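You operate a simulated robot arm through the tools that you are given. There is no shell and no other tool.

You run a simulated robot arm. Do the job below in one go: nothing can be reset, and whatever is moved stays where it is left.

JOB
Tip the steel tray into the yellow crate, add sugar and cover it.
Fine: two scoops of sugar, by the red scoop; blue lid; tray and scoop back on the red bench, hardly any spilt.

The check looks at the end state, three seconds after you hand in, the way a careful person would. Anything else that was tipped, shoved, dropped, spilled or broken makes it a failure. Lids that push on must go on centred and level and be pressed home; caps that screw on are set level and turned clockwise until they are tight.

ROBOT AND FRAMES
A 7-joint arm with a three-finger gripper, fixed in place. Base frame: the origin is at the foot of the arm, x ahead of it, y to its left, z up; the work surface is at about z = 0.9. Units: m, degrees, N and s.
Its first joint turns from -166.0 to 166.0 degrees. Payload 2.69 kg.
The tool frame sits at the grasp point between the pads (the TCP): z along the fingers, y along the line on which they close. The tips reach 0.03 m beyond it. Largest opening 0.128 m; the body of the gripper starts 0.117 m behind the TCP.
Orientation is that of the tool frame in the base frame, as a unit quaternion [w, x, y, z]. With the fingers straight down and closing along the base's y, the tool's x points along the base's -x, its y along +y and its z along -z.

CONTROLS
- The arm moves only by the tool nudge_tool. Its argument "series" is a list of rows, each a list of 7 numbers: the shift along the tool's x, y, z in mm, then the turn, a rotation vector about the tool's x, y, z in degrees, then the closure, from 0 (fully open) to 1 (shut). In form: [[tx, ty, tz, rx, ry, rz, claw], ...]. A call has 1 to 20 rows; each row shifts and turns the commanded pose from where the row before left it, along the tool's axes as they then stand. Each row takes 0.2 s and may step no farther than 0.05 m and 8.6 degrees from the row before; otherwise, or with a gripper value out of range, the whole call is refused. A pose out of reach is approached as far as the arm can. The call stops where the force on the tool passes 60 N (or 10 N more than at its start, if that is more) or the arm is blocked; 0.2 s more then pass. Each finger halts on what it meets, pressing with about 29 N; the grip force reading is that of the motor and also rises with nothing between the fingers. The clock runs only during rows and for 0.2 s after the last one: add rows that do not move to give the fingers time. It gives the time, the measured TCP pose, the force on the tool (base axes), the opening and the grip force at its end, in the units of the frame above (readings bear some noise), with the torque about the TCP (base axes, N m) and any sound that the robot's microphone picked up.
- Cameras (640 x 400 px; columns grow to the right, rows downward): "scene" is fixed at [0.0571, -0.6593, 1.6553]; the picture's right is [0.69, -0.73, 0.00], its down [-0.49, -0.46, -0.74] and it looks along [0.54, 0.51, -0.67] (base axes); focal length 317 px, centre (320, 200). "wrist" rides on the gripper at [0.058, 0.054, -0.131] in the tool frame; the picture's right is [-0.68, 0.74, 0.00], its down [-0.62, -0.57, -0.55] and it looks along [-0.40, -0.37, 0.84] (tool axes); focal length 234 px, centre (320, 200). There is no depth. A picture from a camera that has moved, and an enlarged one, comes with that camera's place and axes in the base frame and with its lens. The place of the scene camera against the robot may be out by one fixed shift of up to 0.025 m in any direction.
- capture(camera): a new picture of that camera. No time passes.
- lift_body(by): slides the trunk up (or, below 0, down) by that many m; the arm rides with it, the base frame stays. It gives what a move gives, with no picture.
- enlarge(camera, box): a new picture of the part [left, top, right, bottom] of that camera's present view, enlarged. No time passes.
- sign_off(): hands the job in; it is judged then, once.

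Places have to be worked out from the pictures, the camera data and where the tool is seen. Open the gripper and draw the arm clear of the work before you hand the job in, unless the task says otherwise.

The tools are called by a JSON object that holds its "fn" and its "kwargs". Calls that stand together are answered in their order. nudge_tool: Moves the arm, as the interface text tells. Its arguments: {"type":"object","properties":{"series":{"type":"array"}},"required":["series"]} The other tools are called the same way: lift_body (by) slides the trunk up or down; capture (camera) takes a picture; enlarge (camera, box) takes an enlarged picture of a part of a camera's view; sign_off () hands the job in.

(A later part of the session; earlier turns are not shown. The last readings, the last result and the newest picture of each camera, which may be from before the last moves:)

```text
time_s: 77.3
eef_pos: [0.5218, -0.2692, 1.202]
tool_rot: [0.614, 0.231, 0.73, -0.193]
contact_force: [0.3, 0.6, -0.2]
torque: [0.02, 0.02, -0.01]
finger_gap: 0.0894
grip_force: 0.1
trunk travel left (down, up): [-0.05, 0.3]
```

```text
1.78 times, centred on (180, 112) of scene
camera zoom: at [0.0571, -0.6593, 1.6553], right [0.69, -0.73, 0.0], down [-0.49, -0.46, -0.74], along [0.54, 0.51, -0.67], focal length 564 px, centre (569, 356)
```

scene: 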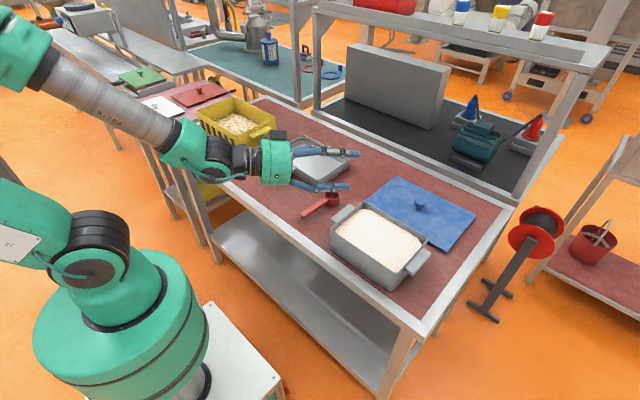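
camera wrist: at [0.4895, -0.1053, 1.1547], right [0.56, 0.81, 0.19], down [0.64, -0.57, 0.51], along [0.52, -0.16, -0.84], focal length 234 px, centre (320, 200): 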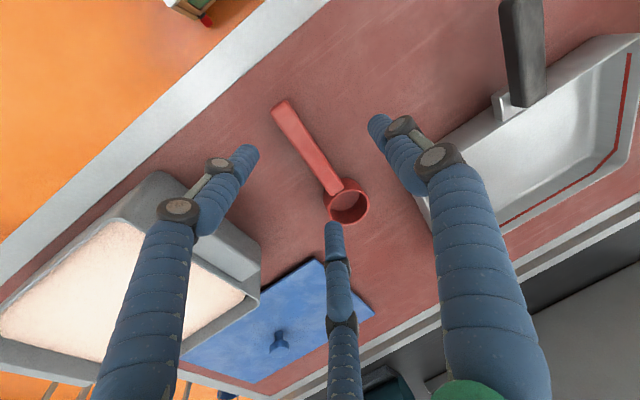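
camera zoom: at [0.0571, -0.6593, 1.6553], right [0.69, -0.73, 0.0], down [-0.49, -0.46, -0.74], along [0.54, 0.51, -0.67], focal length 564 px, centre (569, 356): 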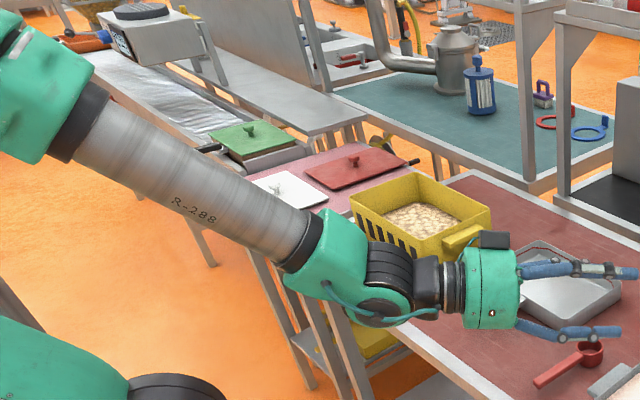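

From the picture the forearm heads about −27° and slopes ~50° down. I turn the tool to that heading and pitch it down about the wrist until it is nearly in line with the forearm, then check alignment.

{"fn": "nudge_tool", "kwargs": {"series": [[0.4, 34.3, -2.4, -7.88, 0, -1.39, 0.3], [37, 0, -2.7, 0, 8.5, 0, 0.3], [37, 0, -2.7, 0, 8.5, 0, 0.3], [37, 0, -2.7, 0, 8.5, 0, 0.3], [0, 0, 0, 0, 0, 0, 0.3]]}}

{"fn": "enlarge", "kwargs": {"camera": "scene", "box": [0, 0, 360, 225]}}

```text
time_s: 78.5
eef_pos: [0.5021, -0.2192, 1.099]
tool_rot: [0.445, 0.209, 0.864, -0.108]
contact_force: [-0.5, 0.1, 0.2]
torque: [0.05, 0.0, 0.0]
finger_gap: 0.0896
grip_force: 0.1
trunk travel left (down, up): [-0.05, 0.3]
```

```text
1.78 times, centred on (180, 112) of scene
camera zoom: at [0.0571, -0.6593, 1.6553], right [0.69, -0.73, 0.0], down [-0.49, -0.46, -0.74], along [0.54, 0.51, -0.67], focal length 564 px, centre (569, 356)
```

zoom: 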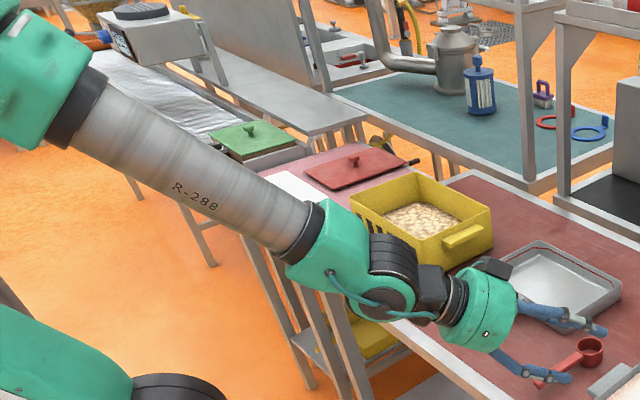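

Forearm is unmoved and the hand is approaching its line in-plane. I continue pitching through the aligned posture toward vertical and check for any out-of-reach flags.

{"fn": "nudge_tool", "kwargs": {"series": [[37, 0, -2.7, 0, 8.5, 0, 0.3], [37, 0, -2.7, 0, 8.5, 0, 0.3], [37, 0, -2.7, 0, 8.5, 0, 0.3], [0, 0, 0, 0, 0, 0, 0.3]]}}

{"fn": "enlarge", "kwargs": {"camera": "scene", "box": [0, 0, 360, 225]}}

```text
time_s: 79.5
eef_pos: [0.4431, -0.2074, 1.0479]
tool_rot: [0.295, 0.207, 0.927, -0.102]
contact_force: [-1.2, 0.8, -0.2]
torque: [0.0, -0.14, -0.23]
finger_gap: 0.0898
grip_force: 0.1
out of reach, approached as far as the arm can: row 2, 3
trunk travel left (down, up): [-0.05, 0.3]
```

```text
1.78 times, centred on (180, 112) of scene
camera zoom: at [0.0571, -0.6593, 1.6553], right [0.69, -0.73, 0.0], down [-0.49, -0.46, -0.74], along [0.54, 0.51, -0.67], focal length 564 px, centre (569, 356)
```

zoom: 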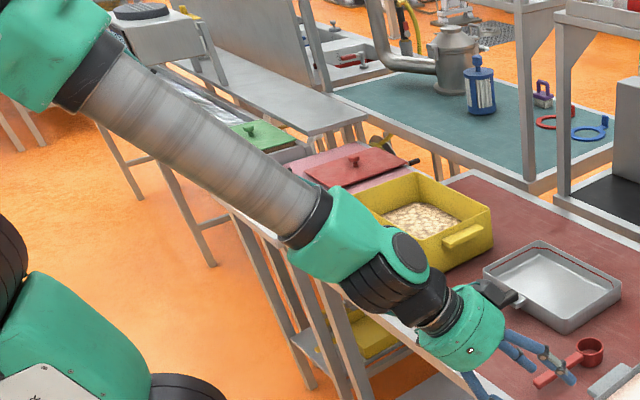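

The wrist roll spun as it passed the aligned posture on the left side, so the forearm's heading must be more negative than I took. I pitch back up and read the pose before a second attempt.

{"fn": "nudge_tool", "kwargs": {"series": [[-37, 0, -2.7, 0, -8.5, 0, 0.3], [-37, 0, -2.7, 0, -8.5, 0, 0.3], [-37, 0, -2.7, 0, -8.5, 0, 0.3], [0, 0, 0, 0, 0, 0, 0.3]]}}

{"fn": "enlarge", "kwargs": {"camera": "scene", "box": [0, 0, 360, 225]}}

```text
time_s: 80.5
eef_pos: [0.511, -0.2398, 1.1131]
tool_rot: [0.481, 0.206, 0.841, -0.14]
contact_force: [0.0, 0.1, 3.9]
torque: [0.19, 0.3, -0.03]
finger_gap: 0.0894
grip_force: 0.1
trunk travel left (down, up): [-0.05, 0.3]
```

```text
1.78 times, centred on (180, 112) of scene
camera zoom: at [0.0571, -0.6593, 1.6553], right [0.69, -0.73, 0.0], down [-0.49, -0.46, -0.74], along [0.54, 0.51, -0.67], focal length 564 px, centre (569, 356)
```

zoom: 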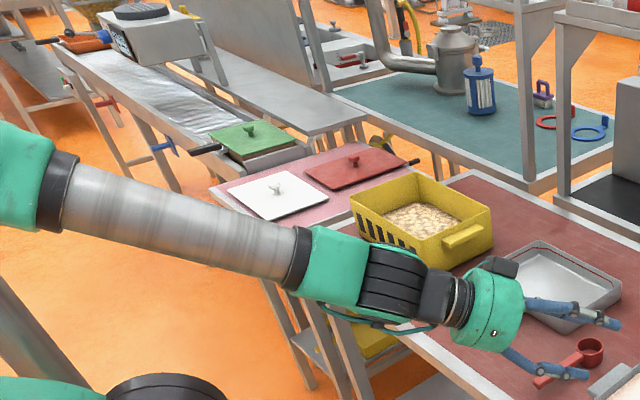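

I've now worked out the plane that contains the forearm line as seen by the camera, and the tool already lies in it. Rotating the tool strictly within that plane (about 42° toward −y/up, wrist held still) must pass exactly through the forearm's direction, carrying the wrist bend cleanly to its proper side.

{"fn": "nudge_tool", "kwargs": {"series": [[-19.5, -35.7, -3, 7.46, -4.08, 0, 0.3], [-19.5, -35.7, -3, 7.46, -4.08, 0, 0.3], [-19.5, -35.7, -3, 7.46, -4.08, 0, 0.3], [-19.5, -35.7, -3, 7.46, -4.08, 0, 0.3], [-19.5, -35.7, -3, 7.46, -4.08, 0, 0.3], [0, 0, 0, 0, 0, 0, 0.3]]}}

{"fn": "enlarge", "kwargs": {"camera": "scene", "box": [0, 0, 360, 225]}}

```text
time_s: 81.9
eef_pos: [0.414, -0.3721, 1.2517]
tool_rot: [0.538, 0.322, 0.646, -0.434]
contact_force: [-0.5, -0.2, 0.5]
torque: [0.04, -0.04, -0.02]
finger_gap: 0.0896
grip_force: 0.1
trunk travel left (down, up): [-0.05, 0.3]
```

```text
1.78 times, centred on (180, 112) of scene
camera zoom: at [0.0571, -0.6593, 1.6553], right [0.69, -0.73, 0.0], down [-0.49, -0.46, -0.74], along [0.54, 0.51, -0.67], focal length 564 px, centre (569, 356)
```

zoom: 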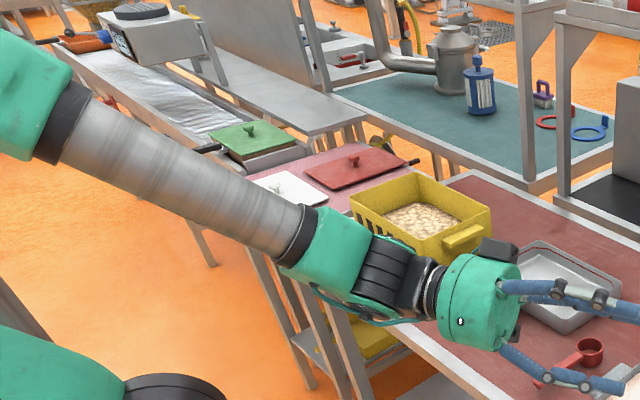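

Pose reached without a flag. Now I swing the tool downward about the wrist toward vertical, in front of the bench, watching for any limit.

{"fn": "nudge_tool", "kwargs": {"series": [[39.5, 8.6, -3, -1.81, 8.28, 0, 0.3], [39.5, 8.6, -3, -1.81, 8.28, 0, 0.3], [39.5, 8.6, -3, -1.81, 8.28, 0, 0.3], [39.5, 8.6, -3, -1.81, 8.28, 0, 0.3], [39.5, 8.6, -3, -1.81, 8.28, 0, 0.3], [39.5, 8.6, -3, -1.81, 8.28, 0, 0.3], [0, 0, 0, 0, 0, 0, 0.3]]}}

{"fn": "enlarge", "kwargs": {"camera": "scene", "box": [0, 0, 360, 225]}}

```text
time_s: 83.5
eef_pos: [0.3712, -0.2731, 1.0385]
tool_rot: [0.243, 0.423, 0.85, -0.197]
contact_force: [0.8, 0.9, 0.3]
torque: [0.0, -0.03, 0.03]
finger_gap: 0.0898
grip_force: 0.1
trunk travel left (down, up): [-0.05, 0.3]
```

```text
1.78 times, centred on (180, 112) of scene
camera zoom: at [0.0571, -0.6593, 1.6553], right [0.69, -0.73, 0.0], down [-0.49, -0.46, -0.74], along [0.54, 0.51, -0.67], focal length 564 px, centre (569, 356)
```

zoom: 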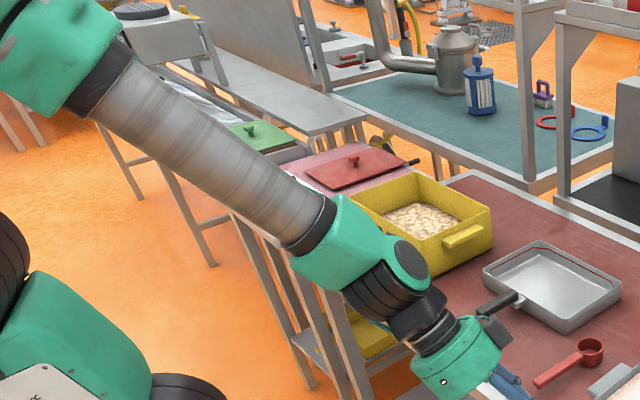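

Smooth so far (53° down, no flags). I continue the last ~36° to vertical.

{"fn": "nudge_tool", "kwargs": {"series": [[39.5, 8.6, -3, -1.81, 8.28, 0, 0.3], [39.5, 8.6, -3, -1.81, 8.28, 0, 0.3], [39.5, 8.6, -3, -1.81, 8.28, 0, 0.3], [39.5, 8.6, -3, -1.81, 8.28, 0, 0.3], [0, 0, 0, 0, 0, 0, 0.3]]}}

{"fn": "enlarge", "kwargs": {"camera": "scene", "box": [0, 0, 360, 225]}}

```text
time_s: 84.7
eef_pos: [0.3211, -0.1446, 0.9628]
tool_rot: [0.044, 0.445, 0.892, -0.063]
contact_force: [0.7, -0.1, 0.0]
torque: [0.04, 0.02, -0.02]
finger_gap: 0.0897
grip_force: 0.1
out of reach, approached as far as the arm can: row 4
trunk travel left (down, up): [-0.05, 0.3]
```

```text
1.78 times, centred on (180, 112) of scene
camera zoom: at [0.0571, -0.6593, 1.6553], right [0.69, -0.73, 0.0], down [-0.49, -0.46, -0.74], along [0.54, 0.51, -0.67], focal length 564 px, centre (569, 356)
```

zoom: 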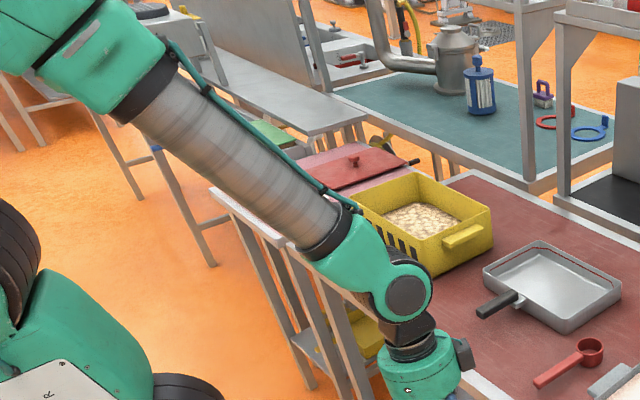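

Now the hand leans toward −y, which was impossible before: the wrist is unflipped (the last flag is just from being so close to the base). I move out over the bench and set the tool vertical with zero yaw.

{"fn": "nudge_tool", "kwargs": {"series": [[-26, 26.2, -26, 0, 0, 0, 0.3], [-26, 26.2, -26, 0, 0, 0, 0.3], [-26, 26.2, -26, 0, 0, 0, 0.3], [-26, 26.2, -26, 0, 0, 0, 0.3], [-26, 26.2, -26, 0, 0, 0, 0.3], [0, 0, 0, -1.07, 0.74, -7.55, 0.3], [0, 0, 0, -1.07, 0.74, -7.55, 0.3], [0, 0, 0, -1.07, 0.74, -7.55, 0.3], [0, 0, 0, -1.07, 0.74, -7.55, 0.3], [0, 0, 0, -1.07, 0.74, -7.55, 0.3], [0, 0, 0, -1.07, 0.74, -7.55, 0.3], [0, 0, 0, -1.07, 0.74, -7.55, 0.3], [0, 0, 0, 0, 0, 0, 0.3]]}}

{"fn": "capture", "kwargs": {"camera": "scene"}}

{"fn": "capture", "kwargs": {"camera": "wrist"}}

```text
time_s: 87.5
eef_pos: [0.3739, -0.0749, 0.8875]
tool_rot: [0.002, 0.005, 0.999, -0.046]
contact_force: [1.4, 0.1, -0.3]
torque: [-0.1, 0.05, -0.04]
finger_gap: 0.0894
grip_force: 0.1
out of reach, approached as far as the arm can: row 1, 2, 3, 4, 5, 6, 7, 8, 9, 10, 11, 12
trunk travel left (down, up): [-0.05, 0.3]
```

```text
taken
```

scene: 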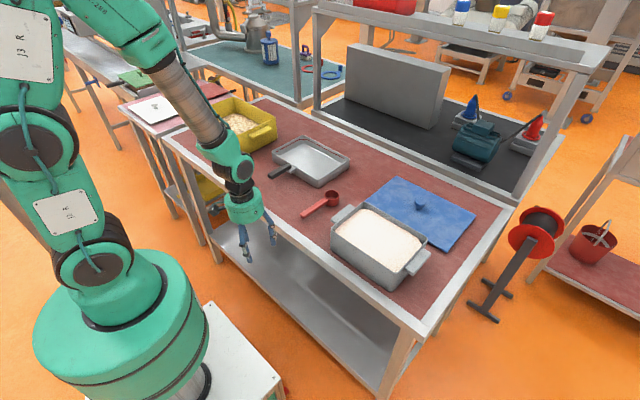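

```text
taken
camera wrist: at [0.3162, -0.0072, 1.0128], right [0.68, 0.73, -0.07], down [0.61, -0.52, 0.6], along [0.4, -0.45, -0.8], focal length 234 px, centre (320, 200)
```

wrist: 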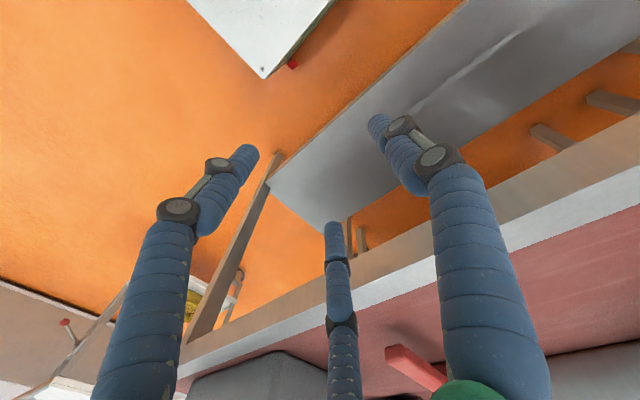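

The hand drifted low in front of the bench with repeated reach flags, though without contact. I test which direction is free: a small straight rise first.

{"fn": "nudge_tool", "kwargs": {"series": [[0, 0, -20, 0, 0, 0, 0.3], [0, 0, -20, 0, 0, 0, 0.3], [0, 0, 0, 0, 0, 0, 0.3]]}}

```text
time_s: 88.3
eef_pos: [0.3715, -0.0734, 0.8943]
tool_rot: [0.003, 0.002, 0.999, -0.048]
contact_force: [1.4, 0.1, -0.7]
torque: [-0.01, -0.02, -0.01]
finger_gap: 0.0895
grip_force: 0.0
out of reach, approached as far as the arm can: row 1, 2
trunk travel left (down, up): [-0.05, 0.3]
```

Rising is limited too. I try moving outward (+x).

{"fn": "nudge_tool", "kwargs": {"series": [[-20, 0, 0, 0, 0, 0, 0.3], [0, 0, 0, 0, 0, 0, 0.3]]}}

{"fn": "nudge_tool", "kwargs": {"series": [[0, 0, 0, 0, 0, 8, 0.3], [0, 0, 0, 0, 0, 0, 0.3]]}}

{"fn": "nudge_tool", "kwargs": {"series": [[0, 0, 0, 0, 0, -8, 0.3], [0, 0, 0, 0, 0, -8, 0.3], [0, 0, 0, 0, 0, 0, 0.3]]}}

```text
time_s: 88.9
eef_pos: [0.3803, -0.0735, 0.8823]
tool_rot: [0.004, 0.002, 0.999, -0.044]
contact_force: [-1.4, 0.5, 0.4]
torque: [-0.01, -0.1, 0.03]
finger_gap: 0.0898
grip_force: 0.1
out of reach, approached as far as the arm can: row 1
trunk travel left (down, up): [-0.05, 0.3]
```

```text
time_s: 89.5
eef_pos: [0.3741, -0.0939, 0.8692]
tool_rot: [0.003, 0.035, 0.999, -0.038]
contact_force: [-0.4, 0.8, -0.2]
torque: [-0.07, 0.01, 0.0]
finger_gap: 0.0899
grip_force: 0.1
out of reach, approached as far as the arm can: row 1
trunk travel left (down, up): [-0.05, 0.3]
```

```text
time_s: 90.3
eef_pos: [0.3715, -0.0822, 0.8423]
tool_rot: [0.001, -0.104, 0.993, -0.049]
contact_force: [0.0, 0.5, 0.4]
torque: [0.01, -0.03, 0.0]
finger_gap: 0.0897
grip_force: 0.0
out of reach, approached as far as the arm can: row 1, 2
trunk travel left (down, up): [-0.05, 0.3]
```

Nearly every motion is flagged here, so several joints are near their stops. I look at the arm posture before doing more.

{"fn": "capture", "kwargs": {"camera": "scene"}}

{"fn": "enlarge", "kwargs": {"camera": "scene", "box": [0, 0, 300, 280]}}

```text
taken
```

scene: 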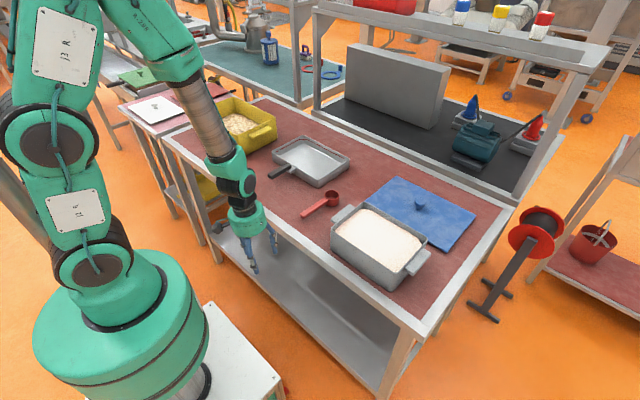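

```text
1.43 times, centred on (150, 140) of scene
camera zoom: at [0.0571, -0.6593, 1.6553], right [0.69, -0.73, 0.0], down [-0.49, -0.46, -0.74], along [0.54, 0.51, -0.67], focal length 454 px, centre (563, 286)
```

zoom: 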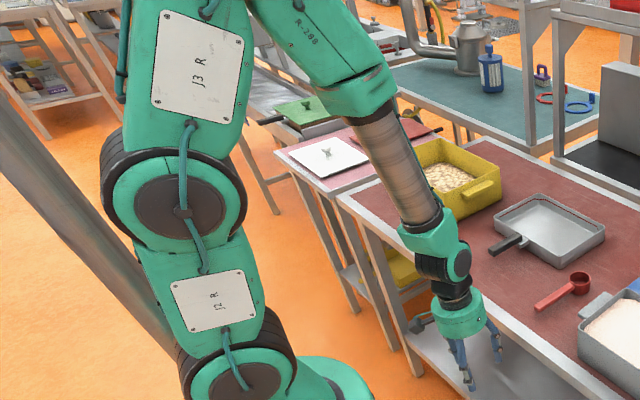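

The arm chain lies in one vertical plane through the base axis, so the wrist has simply swung round the other side to its opposite stop. The clean fix is to cross in-plane at y = 0 with the tool heading straight out. First I lean the tool up toward −y again to free the wrist.

{"fn": "nudge_tool", "kwargs": {"series": [[0, -40.6, -3, 8.5, 0, 0, 0.3], [0, -40.6, -3, 8.5, 0, 0, 0.3], [0, -40.6, -3, 8.5, 0, 0, 0.3], [0, -40.6, -3, 8.5, 0, 0, 0.3], [0, -40.6, -3, 8.5, 0, 0, 0.3], [0, -40.6, -3, 8.5, 0, 0, 0.3], [0, -40.6, -3, 8.5, 0, 0, 0.3], [0, -40.6, -3, 8.5, 0, 0, 0.3], [0, 0, 0, 0, 0, 0, 0.3]]}}

{"fn": "capture", "kwargs": {"camera": "scene"}}

```text
time_s: 92.3
eef_pos: [0.4215, -0.315, 1.0335]
tool_rot: [0.056, -0.088, 0.802, -0.588]
contact_force: [0.5, 0.6, 0.4]
torque: [0.02, 0.0, -0.01]
finger_gap: 0.0896
grip_force: 0.0
trunk travel left (down, up): [-0.05, 0.3]
```

```text
taken
```

scene: 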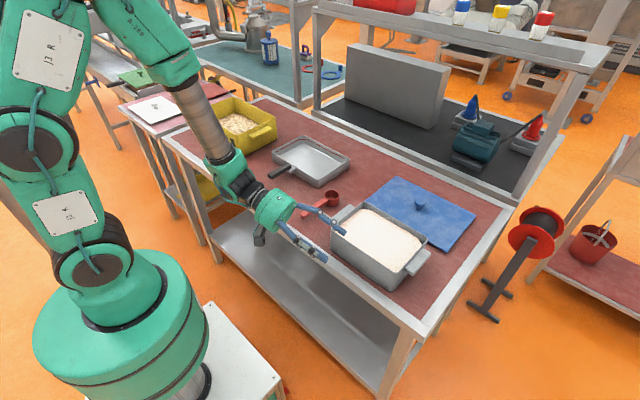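

No flags: the wrist is free again pointing −y. I raise and swing the heading round to straight ahead (+x), keeping the wrist about in place.

{"fn": "nudge_tool", "kwargs": {"series": [[-39, -10.2, -6, 0.12, -8.2, -2.6, 0.3], [-39, -10.2, -6, 0.12, -8.2, -2.6, 0.3], [-39, -10.2, -6, 0.12, -8.2, -2.6, 0.3], [-39, -10.2, -6, 0.12, -8.2, -2.6, 0.3], [-39, -10.2, -6, 0.12, -8.2, -2.6, 0.3], [-39, -10.2, -6, 0.12, -8.2, -2.6, 0.3], [-39, -10.2, -6, 0.12, -8.2, -2.6, 0.3], [-39, -10.2, -6, 0.12, -8.2, -2.6, 0.3], [-39, -10.2, -6, 0.12, -8.2, -2.6, 0.3], [0, 0, 0, 0, 0, 0, 0.3]]}}

{"fn": "capture", "kwargs": {"camera": "scene"}}

```text
time_s: 94.5
eef_pos: [0.6319, -0.0662, 1.1322]
tool_rot: [-0.412, 0.571, -0.57, 0.423]
contact_force: [0.0, -0.2, 0.4]
torque: [0.01, 0.0, 0.01]
finger_gap: 0.0893
grip_force: 0.2
trunk travel left (down, up): [-0.05, 0.3]
```

```text
taken
```

scene: 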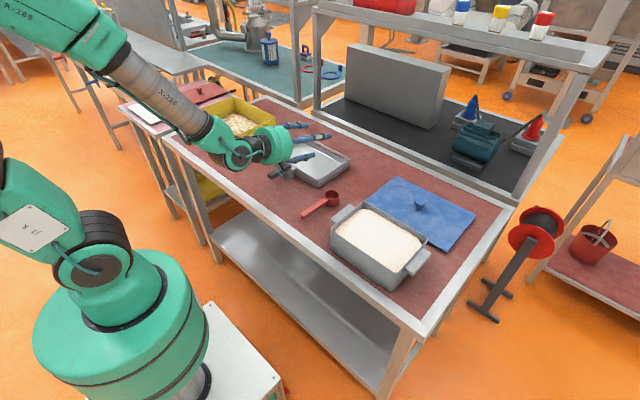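

Heading is straight ahead, tool 18° below horizontal, but rolled 90° about its own axis. I shift to the y = 0 plane and turn back the roll so the closing line is along y again.

{"fn": "nudge_tool", "kwargs": {"series": [[-33, 0, 0, 0, 0, 0, 0.3], [-33, 0, 0, 0, 0, 0, 0.3], [0, 0, 0, 0, 0, 8.2, 0.3], [0, 0, 0, 0, 0, 8.2, 0.3], [0, 0, 0, 0, 0, 8.2, 0.3], [0, 0, 0, 0, 0, 8.2, 0.3], [0, 0, 0, 0, 0, 8.2, 0.3], [0, 0, 0, 0, 0, 8.2, 0.3], [0, 0, 0, 0, 0, 8.2, 0.3], [0, 0, 0, 0, 0, 8.2, 0.3], [0, 0, 0, 0, 0, 8.2, 0.3], [0, 0, 0, 0, 0, 8.2, 0.3], [0, 0, 0, 0, 0, 8.0, 0.3], [0, 0, 0, 0, 0, 0, 0.3]]}}

{"fn": "enlarge", "kwargs": {"camera": "scene", "box": [0, 0, 360, 225]}}

```text
time_s: 97.5
eef_pos: [0.6326, 0.0003, 1.1327]
tool_rot: [0.592, 0.001, 0.806, -0.008]
contact_force: [0.3, -0.3, 0.6]
torque: [-0.02, 0.01, -0.03]
finger_gap: 0.0896
grip_force: 0.2
trunk travel left (down, up): [-0.05, 0.3]
```

```text
1.78 times, centred on (180, 112) of scene
camera zoom: at [0.0571, -0.6593, 1.6553], right [0.69, -0.73, 0.0], down [-0.49, -0.46, -0.74], along [0.54, 0.51, -0.67], focal length 564 px, centre (569, 356)
```

zoom: 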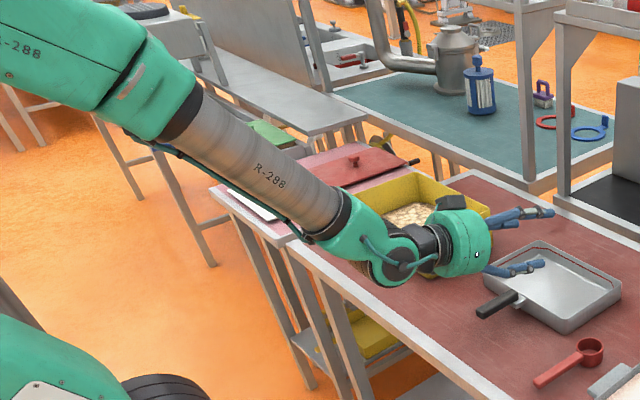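

The tool is in the y = 0 plane heading straight out with the forearm. I pitch it down to vertical in this plane.

{"fn": "nudge_tool", "kwargs": {"series": [[0, 0, 0, -0.76, 0, -0.24, 0.3], [0, 0, 0, 0, 8.5, 0, 0.3], [0, 0, 0, 0, 8.5, 0, 0.3], [0, 0, 0, 0, 8.5, 0, 0.3], [0, 0, 0, 0, 8.5, 0, 0.3], [0, 0, 0, 0, 8.5, 0, 0.3], [0, 0, 0, 0, 8.5, 0, 0.3], [0, 0, 0, 0, 8.5, 0, 0.3], [0, 0, 0, 0, 8.5, 0, 0.3], [0, 0, 0, 0, 4.6, 0, 0.3], [0, 0, 0, 0, 0, 0, 0.3]]}}

{"fn": "capture", "kwargs": {"camera": "scene"}}

```text
time_s: 99.9
eef_pos: [0.6326, -0.0007, 1.133]
tool_rot: [-0.002, -0.002, 1.0, -0.007]
contact_force: [0.9, -0.6, 0.0]
torque: [-0.07, 0.04, 0.01]
finger_gap: 0.0898
grip_force: 0.0
trunk travel left (down, up): [-0.05, 0.3]
```

```text
taken
```

scene: 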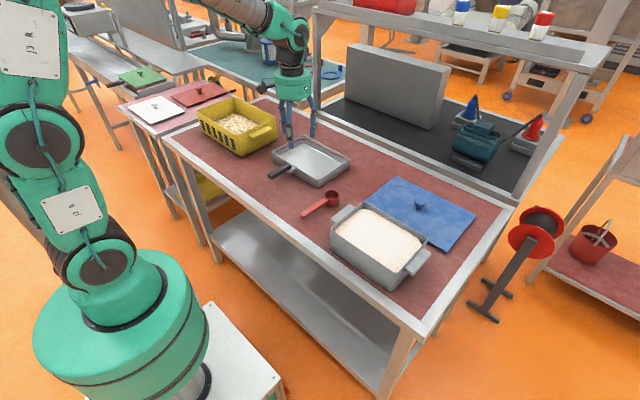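

Vertical and unflagged — the wrist is back in its normal branch. I move above the scoop handle and descend to just above it.

{"fn": "nudge_tool", "kwargs": {"series": [[22.5, -43.7, 0, 0, 0, 0, 0.3], [22.5, -43.7, 0, 0, 0, 0, 0.3], [22.5, -43.7, 0, 0, 0, 0, 0.3], [0, 0, 40, 0, 0, 0, 0.3], [0, 0, 40, 0, 0, 0, 0.3], [0, 0, 40, 0, 0, 0, 0.3], [0, 0, 20, 0, 0, 0, 0.3], [0, 0, 0, 0, 0, 0, 0.3]]}}

{"fn": "capture", "kwargs": {"camera": "wrist"}}

{"fn": "enlarge", "kwargs": {"camera": "scene", "box": [250, 130, 370, 230]}}

```text
time_s: 101.7
eef_pos: [0.5689, -0.133, 0.9935]
tool_rot: [-0.001, -0.001, 1.0, -0.006]
contact_force: [0.2, -0.3, -0.1]
torque: [0.01, 0.0, -0.02]
finger_gap: 0.0898
grip_force: 0.0
trunk travel left (down, up): [-0.05, 0.3]
```

```text
taken
camera wrist: at [0.5106, -0.0756, 1.1231], right [0.67, 0.74, -0.01], down [0.62, -0.56, 0.55], along [0.4, -0.38, -0.83], focal length 234 px, centre (320, 200)
```

wrist: 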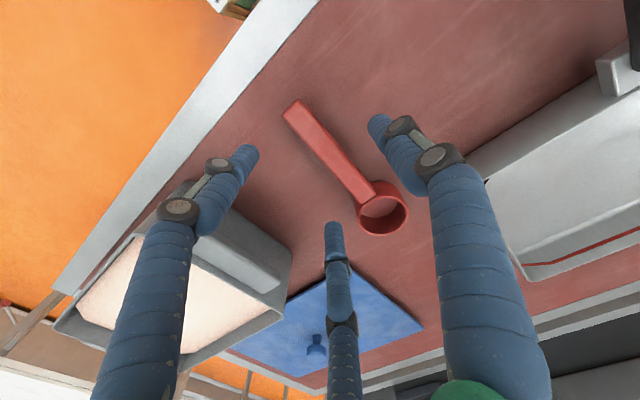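

```text
4.00 times, centred on (310, 180) of scene
camera zoom: at [0.0571, -0.6593, 1.6553], right [0.69, -0.73, 0.0], down [-0.49, -0.46, -0.74], along [0.54, 0.51, -0.67], focal length 1270 px, centre (360, 280)
```

zoom: 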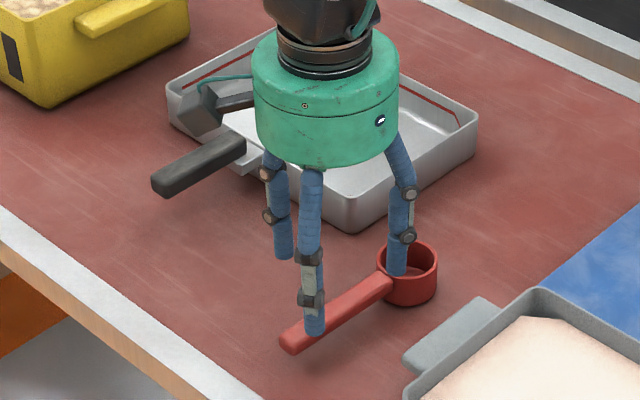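

I measure the handle's position in this close view more precisely.

{"fn": "enlarge", "kwargs": {"camera": "wrist", "box": [240, 80, 440, 250]}}

```text
2.35 times, centred on (340, 165) of wrist
camera zoom: at [0.5106, -0.0756, 1.1231], right [0.67, 0.74, -0.01], down [0.62, -0.56, 0.55], along [0.4, -0.38, -0.83], focal length 551 px, centre (273, 282)
```

zoom: 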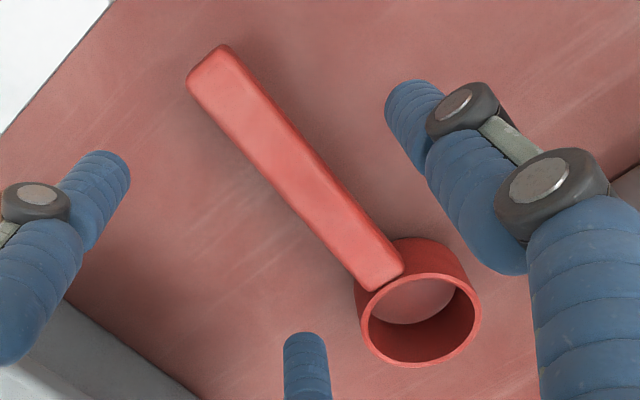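

Handle mid at about (0.57, −0.126). The TCP is well placed; I descend 54 mm so the tips straddle the handle about 1 cm above the bench.

{"fn": "nudge_tool", "kwargs": {"series": [[0, 0, 20, 0, 0, 0, 0.3], [0, 0, 20, 0, 0, 0, 0.3], [0, 0, 14, 0, 0, 0, 0.3], [0, 0, 0, 0, 0, 0, 0.3]]}}

{"fn": "enlarge", "kwargs": {"camera": "scene", "box": [270, 160, 360, 230]}}

{"fn": "enlarge", "kwargs": {"camera": "wrist", "box": [240, 80, 440, 250]}}

```text
time_s: 102.7
eef_pos: [0.5674, -0.1325, 0.9397]
tool_rot: [-0.001, -0.002, 1.0, -0.006]
contact_force: [0.3, 0.6, 0.2]
torque: [-0.02, -0.01, 0.02]
finger_gap: 0.0895
grip_force: 0.0
trunk travel left (down, up): [-0.05, 0.3]
```

```text
5.71 times, centred on (315, 195) of scene
camera zoom: at [0.0571, -0.6593, 1.6553], right [0.69, -0.73, 0.0], down [-0.49, -0.46, -0.74], along [0.54, 0.51, -0.67], focal length 1814 px, centre (349, 229)
```

zoom: 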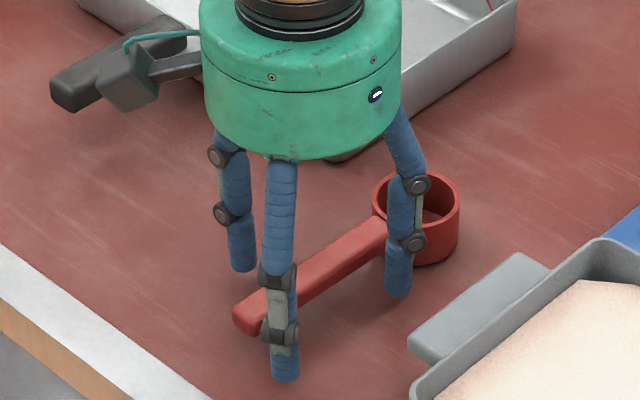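

```text
2.35 times, centred on (340, 165) of wrist
camera zoom: at [0.5087, -0.0769, 1.0693], right [0.67, 0.74, -0.01], down [0.62, -0.56, 0.55], along [0.4, -0.38, -0.83], focal length 551 px, centre (273, 282)
```

zoom: 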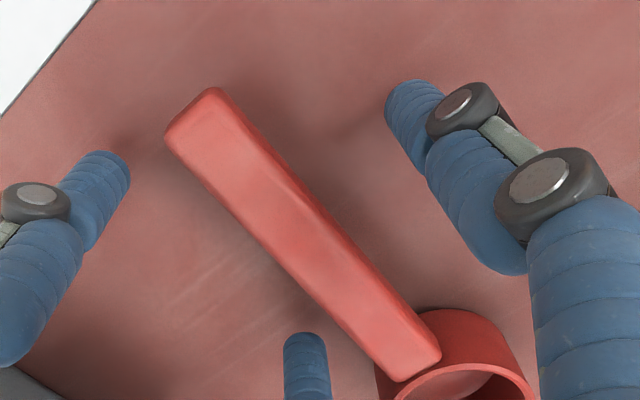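

The handle lies between the single finger and the pair. I close on it.

{"fn": "nudge_tool", "kwargs": {"series": [[0, 0, 0, 0, 0, 0, 0.6], [0, 0, 0, 0, 0, 0, 0.75], [0, 0, 0, 0, 0, 0, 0.85], [0, 0, 0, 0, 0, 0, 1.0], [0, 0, 0, 0, 0, 0, 1.0], [0, 0, 0, 0, 0, 0, 1.0]]}}

{"fn": "enlarge", "kwargs": {"camera": "wrist", "box": [240, 80, 440, 250]}}

{"fn": "enlarge", "kwargs": {"camera": "scene", "box": [270, 160, 360, 230]}}

```text
time_s: 104.1
eef_pos: [0.5656, -0.1335, 0.9395]
tool_rot: [-0.001, -0.002, 1.0, -0.007]
contact_force: [0.1, 1.0, 0.3]
torque: [0.03, -0.05, 0.03]
finger_gap: 0.0297
grip_force: 28.8
trunk travel left (down, up): [-0.05, 0.3]
```

```text
2.35 times, centred on (340, 165) of wrist
camera zoom: at [0.5085, -0.0768, 1.0695], right [0.67, 0.74, -0.01], down [0.62, -0.56, 0.55], along [0.4, -0.38, -0.83], focal length 551 px, centre (273, 282)
```

zoom: 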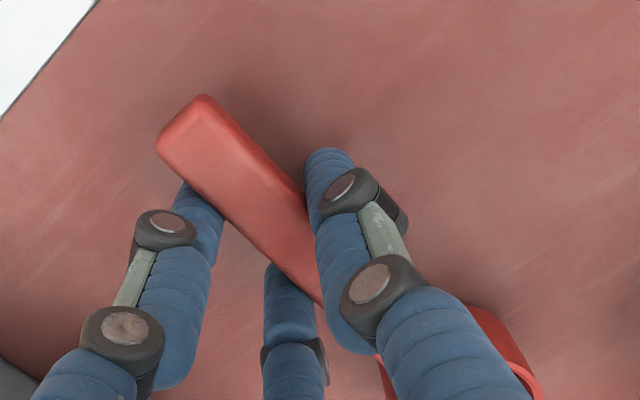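

```text
5.71 times, centred on (315, 195) of scene
camera zoom: at [0.0571, -0.6593, 1.6553], right [0.69, -0.73, 0.0], down [-0.49, -0.46, -0.74], along [0.54, 0.51, -0.67], focal length 1814 px, centre (349, 229)
```

zoom: 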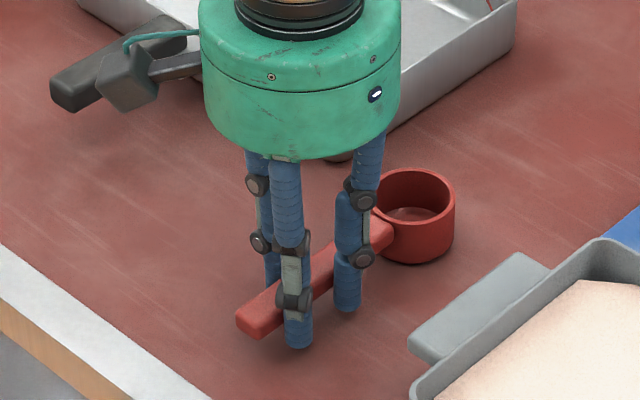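

Gripped (gap 0.030). I lift the scoop a few centimetres and check that it hangs firm and level.

{"fn": "nudge_tool", "kwargs": {"series": [[0, 0, -5, 0, 0, 0, 1.0], [0, 0, -10, 0, 0, 0, 1.0], [0, 0, -20, 0, 0, 0, 1.0], [0, 0, -30, 0, 0, 0, 1.0], [0, 0, -35, 0, 0, 0, 1.0], [0, 0, 0, 0, 0, 0, 1.0]]}}

{"fn": "enlarge", "kwargs": {"camera": "scene", "box": [250, 110, 370, 230]}}

{"fn": "enlarge", "kwargs": {"camera": "wrist", "box": [160, 120, 440, 320]}}

```text
time_s: 105.5
eef_pos: [0.5663, -0.1342, 1.0398]
tool_rot: [0.0, -0.002, 1.0, -0.006]
contact_force: [-0.9, 0.4, -0.2]
torque: [0.03, 0.0, 0.01]
finger_gap: 0.0297
grip_force: 28.8
trunk travel left (down, up): [-0.05, 0.3]
```

```text
3.33 times, centred on (310, 170) of scene
camera zoom: at [0.0571, -0.6593, 1.6553], right [0.69, -0.73, 0.0], down [-0.49, -0.46, -0.74], along [0.54, 0.51, -0.67], focal length 1058 px, centre (353, 300)
```

zoom: 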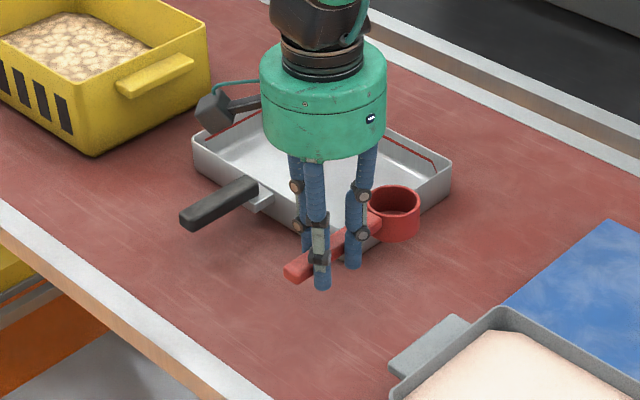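

```text
2.00 times, centred on (300, 220) of wrist
camera zoom: at [0.5097, -0.0762, 1.1693], right [0.67, 0.74, -0.01], down [0.62, -0.56, 0.55], along [0.4, -0.38, -0.83], focal length 468 px, centre (360, 160)
```

zoom: 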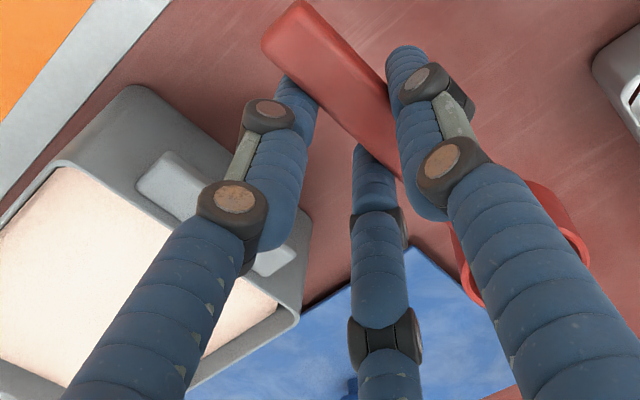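

The scoop is held level and firm. I yaw the tool so the bowl points toward −y (along the tub's long axis), watching for reach flags.

{"fn": "nudge_tool", "kwargs": {"series": [[0, 0, -10, 0, 0, 8.5, 1.0], [0, 0, -10, 0, 0, 8.5, 1.0], [0, 0, -10, 0, 0, 8.5, 1.0], [0, 0, -10, 0, 0, 8.5, 1.0], [0, 0, -10, 0, 0, 8.5, 1.0], [0, 0, -10, 0, 0, 8.5, 1.0], [0, 0, 0, 0, 0, 8.5, 1.0], [0, 0, 0, 0, 0, 8.5, 1.0], [0, 0, 0, 0, 0, 8.5, 1.0], [0, 0, 0, 0, 0, 8.5, 1.0], [0, 0, 0, 0, 0, 5, 1.0], [0, 0, 0, 0, 0, 0, 1.0]]}}

{"fn": "capture", "kwargs": {"camera": "scene"}}

{"fn": "capture", "kwargs": {"camera": "wrist"}}

```text
time_s: 108.1
eef_pos: [0.5662, -0.1328, 1.1005]
tool_rot: [0.004, 0.706, 0.708, -0.005]
contact_force: [0.1, 0.3, -0.4]
torque: [0.04, 0.01, -0.02]
finger_gap: 0.0294
grip_force: 29.2
trunk travel left (down, up): [-0.05, 0.3]
```

```text
taken
```

scene: 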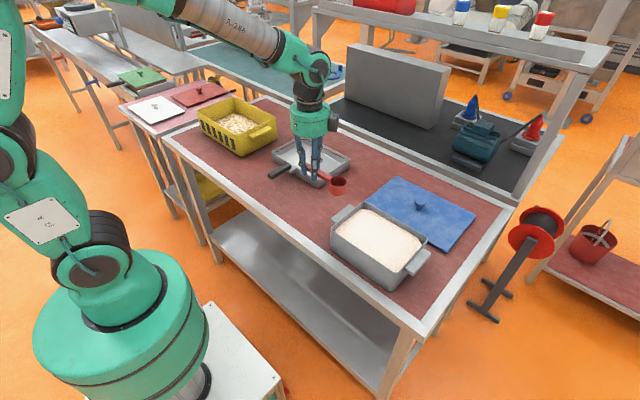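

```text
taken
camera wrist: at [0.6205, -0.0703, 1.2293], right [0.74, -0.67, 0.01], down [-0.56, -0.61, 0.56], along [-0.37, -0.42, -0.83], focal length 234 px, centre (320, 200)
```

wrist: 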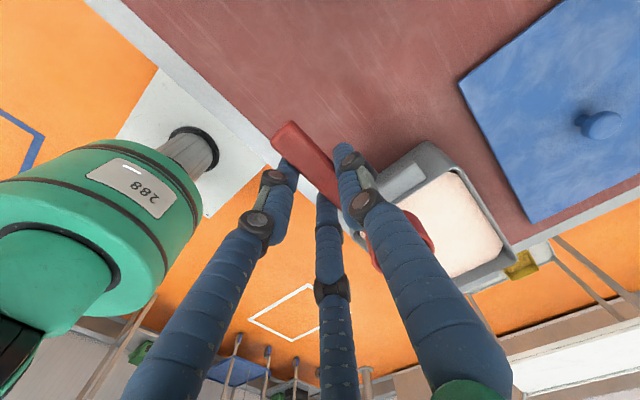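

Yaw reached without flags. I move over the tub's long axis and pitch the scoop nose-down 50° about its mouth, still well above the sugar.

{"fn": "nudge_tool", "kwargs": {"series": [[-36.5, 2.3, 0, 0, 0, 0, 1.0], [-36.5, 2.3, 0, 0, 0, 0, 1.0], [-36.5, 2.3, 0, 0, 0, 0, 1.0], [-36.5, 2.4, 0, 0, 0, 0, 1.0], [-1.6, 0, -13.2, 0, 8.33, 0, 1.0], [-1.6, 0, -13.2, 0, 8.33, 0, 1.0], [-1.6, 0, -13.2, 0, 8.33, 0, 1.0], [-1.6, 0, -13.2, 0, 8.33, 0, 1.0], [-1.6, 0, -13.2, 0, 8.33, 0, 1.0], [-1.6, 0, -13.2, 0, 8.33, 0, 1.0], [0, 0, 0, 0, 0, 0, 1.0]]}}

{"fn": "enlarge", "kwargs": {"camera": "scene", "box": [290, 120, 480, 300]}}

{"fn": "capture", "kwargs": {"camera": "wrist"}}

```text
time_s: 110.5
eef_pos: [0.5759, -0.3132, 1.1697]
tool_rot: [-0.297, 0.642, 0.643, 0.294]
contact_force: [0.1, -1.1, -0.6]
torque: [0.09, 0.02, 0.02]
finger_gap: 0.0297
grip_force: 29.4
trunk travel left (down, up): [-0.05, 0.3]
```

```text
2.22 times, centred on (385, 210) of scene
camera zoom: at [0.0571, -0.6593, 1.6553], right [0.69, -0.73, 0.0], down [-0.49, -0.46, -0.74], along [0.54, 0.51, -0.67], focal length 705 px, centre (176, 178)
```

zoom: 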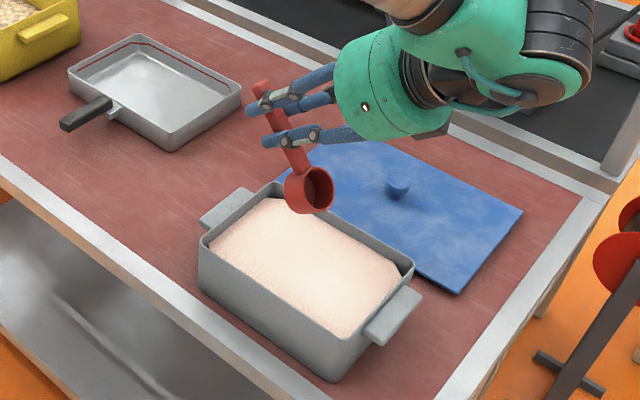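

```text
taken
camera wrist: at [0.6314, -0.3734, 1.2983], right [0.74, -0.44, -0.52], down [-0.56, -0.82, -0.11], along [-0.37, 0.37, -0.85], focal length 234 px, centre (320, 200)
```

wrist: 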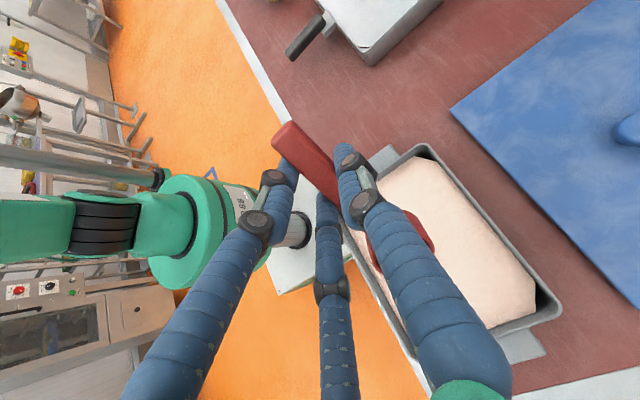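

The scoop is poised over the tub. I enlarge the wrist view of the tub to judge the sugar level below the rim.

{"fn": "enlarge", "kwargs": {"camera": "wrist", "box": [370, 130, 590, 370]}}

{"fn": "enlarge", "kwargs": {"camera": "scene", "box": [340, 190, 430, 260]}}

```text
1.67 times, centred on (480, 250) of wrist
camera zoom: at [0.6314, -0.3734, 1.2983], right [0.74, -0.44, -0.52], down [-0.56, -0.82, -0.11], along [-0.37, 0.37, -0.85], focal length 390 px, centre (53, 117)
```

zoom: 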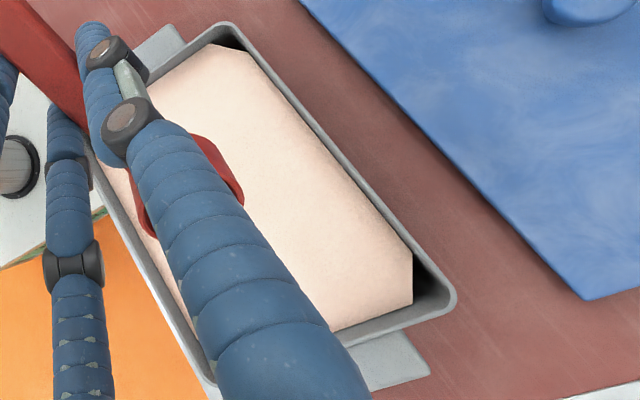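

```text
5.71 times, centred on (385, 225) of scene
camera zoom: at [0.0571, -0.6593, 1.6553], right [0.69, -0.73, 0.0], down [-0.49, -0.46, -0.74], along [0.54, 0.51, -0.67], focal length 1814 px, centre (-51, 57)
```

zoom: 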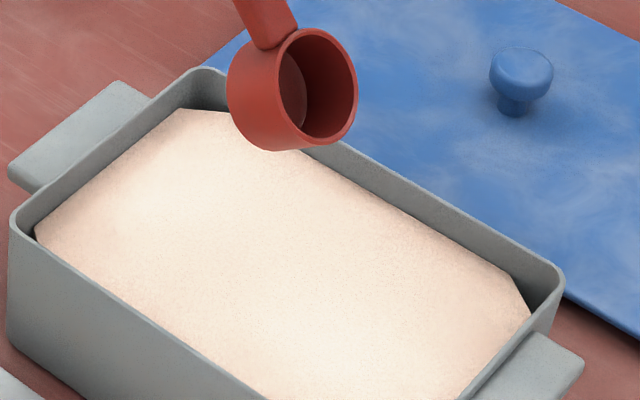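

Sugar lies roughly 1–2 cm under the rim. I plunge the tilted scoop straight down in the tub's middle, first to the surface.

{"fn": "nudge_tool", "kwargs": {"series": [[-15.2, 0, 13.0, 0, 0, 0, 1.0], [-15.2, 0, 13.0, 0, 0, 0, 1.0], [-15.2, 0, 13.0, 0, 0, 0, 1.0], [-15.2, 0, 13.0, 0, 0, 0, 1.0], [-7.6, 0, 6.5, 0, 0, 0, 1.0], [0, 0, 0, 0, 0, 0, 1.0]]}}

{"fn": "enlarge", "kwargs": {"camera": "scene", "box": [320, 170, 440, 270]}}

```text
time_s: 111.9
eef_pos: [0.5762, -0.3119, 1.0787]
tool_rot: [-0.297, 0.642, 0.643, 0.294]
contact_force: [0.5, -1.1, 0.2]
torque: [0.02, 0.03, 0.02]
finger_gap: 0.0294
grip_force: 28.5
trunk travel left (down, up): [-0.05, 0.3]
```

```text
4.00 times, centred on (380, 220) of scene
camera zoom: at [0.0571, -0.6593, 1.6553], right [0.69, -0.73, 0.0], down [-0.49, -0.46, -0.74], along [0.54, 0.51, -0.67], focal length 1270 px, centre (80, 120)
```

zoom: 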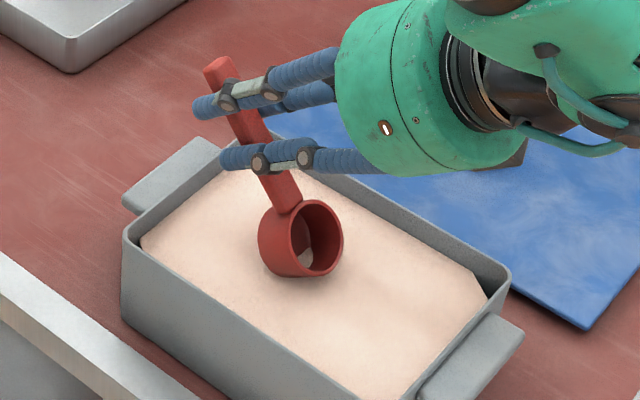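

The bowl's lower edge is right at the surface. I go on down to submerge the mouth (mouth centre to about z 0.953).

{"fn": "nudge_tool", "kwargs": {"series": [[-11.4, 0, 9.8, 0, 0, 0, 1.0], [-11.4, 0, 9.8, 0, 0, 0, 1.0], [-11.4, 0, 9.8, 0, 0, 0, 1.0], [-6.1, 0, 5.2, 0, 0, 0, 1.0], [0, 0, 0, 0, 0, 0, 1.0]]}}

{"fn": "enlarge", "kwargs": {"camera": "scene", "box": [320, 170, 440, 270]}}

```text
time_s: 113.1
eef_pos: [0.576, -0.3124, 1.0263]
tool_rot: [-0.296, 0.642, 0.643, 0.294]
contact_force: [-1.0, 0.8, -0.7]
torque: [0.03, 0.01, 0.0]
finger_gap: 0.0299
grip_force: 28.9
trunk travel left (down, up): [-0.05, 0.3]
```

```text
4.00 times, centred on (380, 220) of scene
camera zoom: at [0.0571, -0.6593, 1.6553], right [0.69, -0.73, 0.0], down [-0.49, -0.46, -0.74], along [0.54, 0.51, -0.67], focal length 1270 px, centre (80, 120)
```

zoom: 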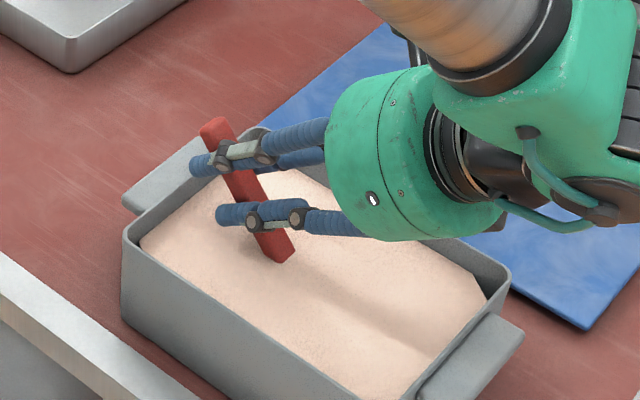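

The bowl is fully submerged and nothing resists. I push 4 cm forward, then turn the scoop level while raising it out, and lift clear.

{"fn": "nudge_tool", "kwargs": {"series": [[-6.5, 0, -7.6, 0, 0, 0, 1.0], [-6.5, 0, -7.6, 0, 0, 0, 1.0], [-6.5, 0, -7.6, 0, 0, 0, 1.0], [-6.5, 0, -7.6, 0, 0, 0, 1.0], [2.7, 0, 10.7, 0, -8.33, 0, 1.0], [4.3, 0, 8.0, 0, -8.33, 0, 1.0], [5.1, 0, 4.9, 0, -8.33, 0, 1.0], [4.2, 0, 3.3, 0, -8.33, 0, 1.0], [3.3, 0, 0.8, 0, -8.33, 0, 1.0], [1.6, 0, -1.6, 0, -7.7, 0, 1.0], [0, 0, -12, 0, 0, 0, 1.0], [0, 0, -15, 0, 0, 0, 1.0], [0, 0, -15, 0, 0, 0, 1.0], [0, 0, -15, 0, 0, 0, 1.0], [0, 0, 0, 0, 0, 0, 1.0]]}}

{"fn": "enlarge", "kwargs": {"camera": "scene", "box": [320, 150, 440, 270]}}

{"fn": "capture", "kwargs": {"camera": "wrist"}}

```text
time_s: 116.3
eef_pos: [0.5757, -0.3177, 1.0757]
tool_rot: [0.0, 0.706, 0.709, -0.002]
contact_force: [0.2, 0.5, -1.1]
torque: [0.06, -0.03, -0.02]
finger_gap: 0.0301
grip_force: 29.1
trunk travel left (down, up): [-0.05, 0.3]
```

```text
3.33 times, centred on (380, 210) of scene
camera zoom: at [0.0571, -0.6593, 1.6553], right [0.69, -0.73, 0.0], down [-0.49, -0.46, -0.74], along [0.54, 0.51, -0.67], focal length 1058 px, centre (120, 167)
```

zoom: 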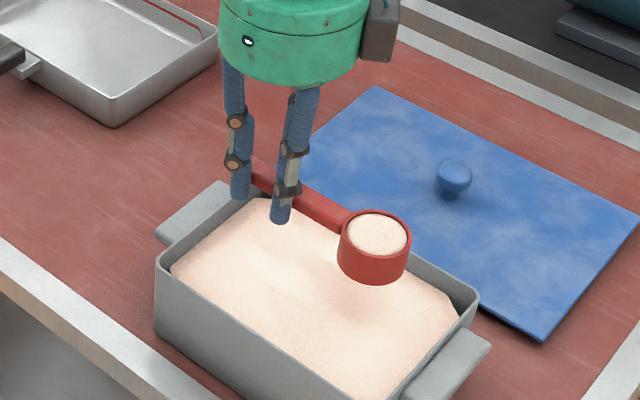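

```text
taken
camera wrist: at [0.6311, -0.2574, 1.2056], right [0.74, -0.67, 0.0], down [-0.56, -0.62, 0.55], along [-0.37, -0.41, -0.83], focal length 234 px, centre (320, 200)
```

wrist: 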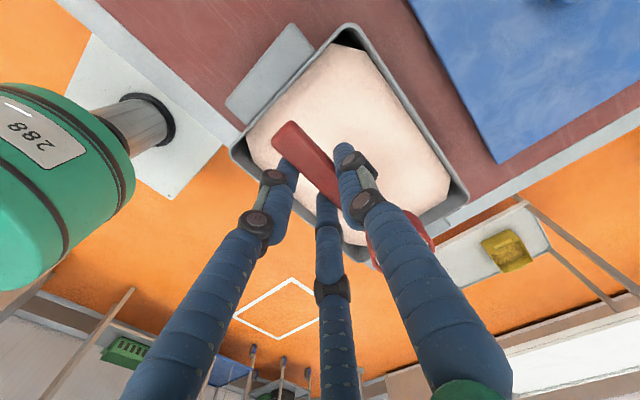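

A full, level scoop and nothing spilt. I carry it gently toward the crate, watching for reach flags.

{"fn": "nudge_tool", "kwargs": {"series": [[6, 1, -15, 0, 0, 0, 1.0], [12, 2, -20, 0, 0, 0, 1.0], [20, 3, -20, 0, 0, 0, 1.0], [26, 4, -10, 0, 0, 0, 1.0], [28, 4, 0, 0, 0, 0, 1.0], [28, 4, 0, 0, 0, 0, 1.0], [28, 4, 0, 0, 0, 0, 1.0], [28, 4, 0, 0, 0, 0, 1.0], [28, 4, 0, 0, 0, 0, 1.0], [28, 4, 0, 0, 0, 0, 1.0], [28, 4, 0, 0, 0, 0, 1.0], [28, 4, 0, 0, 0, 0, 1.0], [28, 4, 0, 0, 0, 0, 1.0], [28, 4, 0, 0, 0, 0, 1.0], [28, 4, 0, 0, 0, 0, 1.0], [28, 4, 0, 0, 0, 0, 1.0], [28, 4, 0, 0, 0, 0, 1.0], [24, 3, 0, 0, 0, 0, 1.0], [16, 2, 0, 0, 0, 0, 1.0], [8, 1, 0, 0, 0, 0, 1.0]]}}

{"fn": "capture", "kwargs": {"camera": "scene"}}

```text
time_s: 120.5
eef_pos: [0.6422, 0.1592, 1.1395]
tool_rot: [0.0, 0.706, 0.709, -0.001]
contact_force: [0.0, -0.1, -0.8]
torque: [0.07, 0.04, -0.01]
finger_gap: 0.03
grip_force: 28.8
trunk travel left (down, up): [-0.05, 0.3]
```

```text
taken
```

scene: 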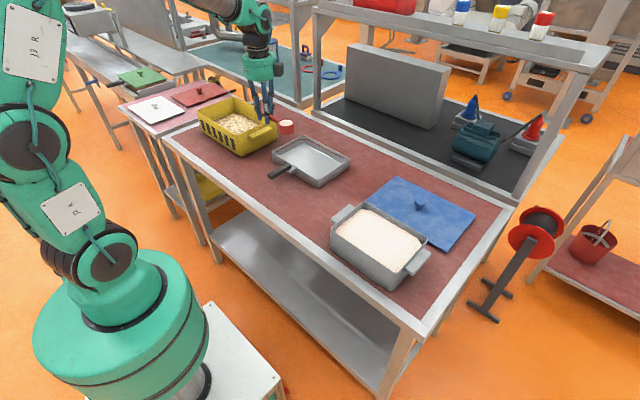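

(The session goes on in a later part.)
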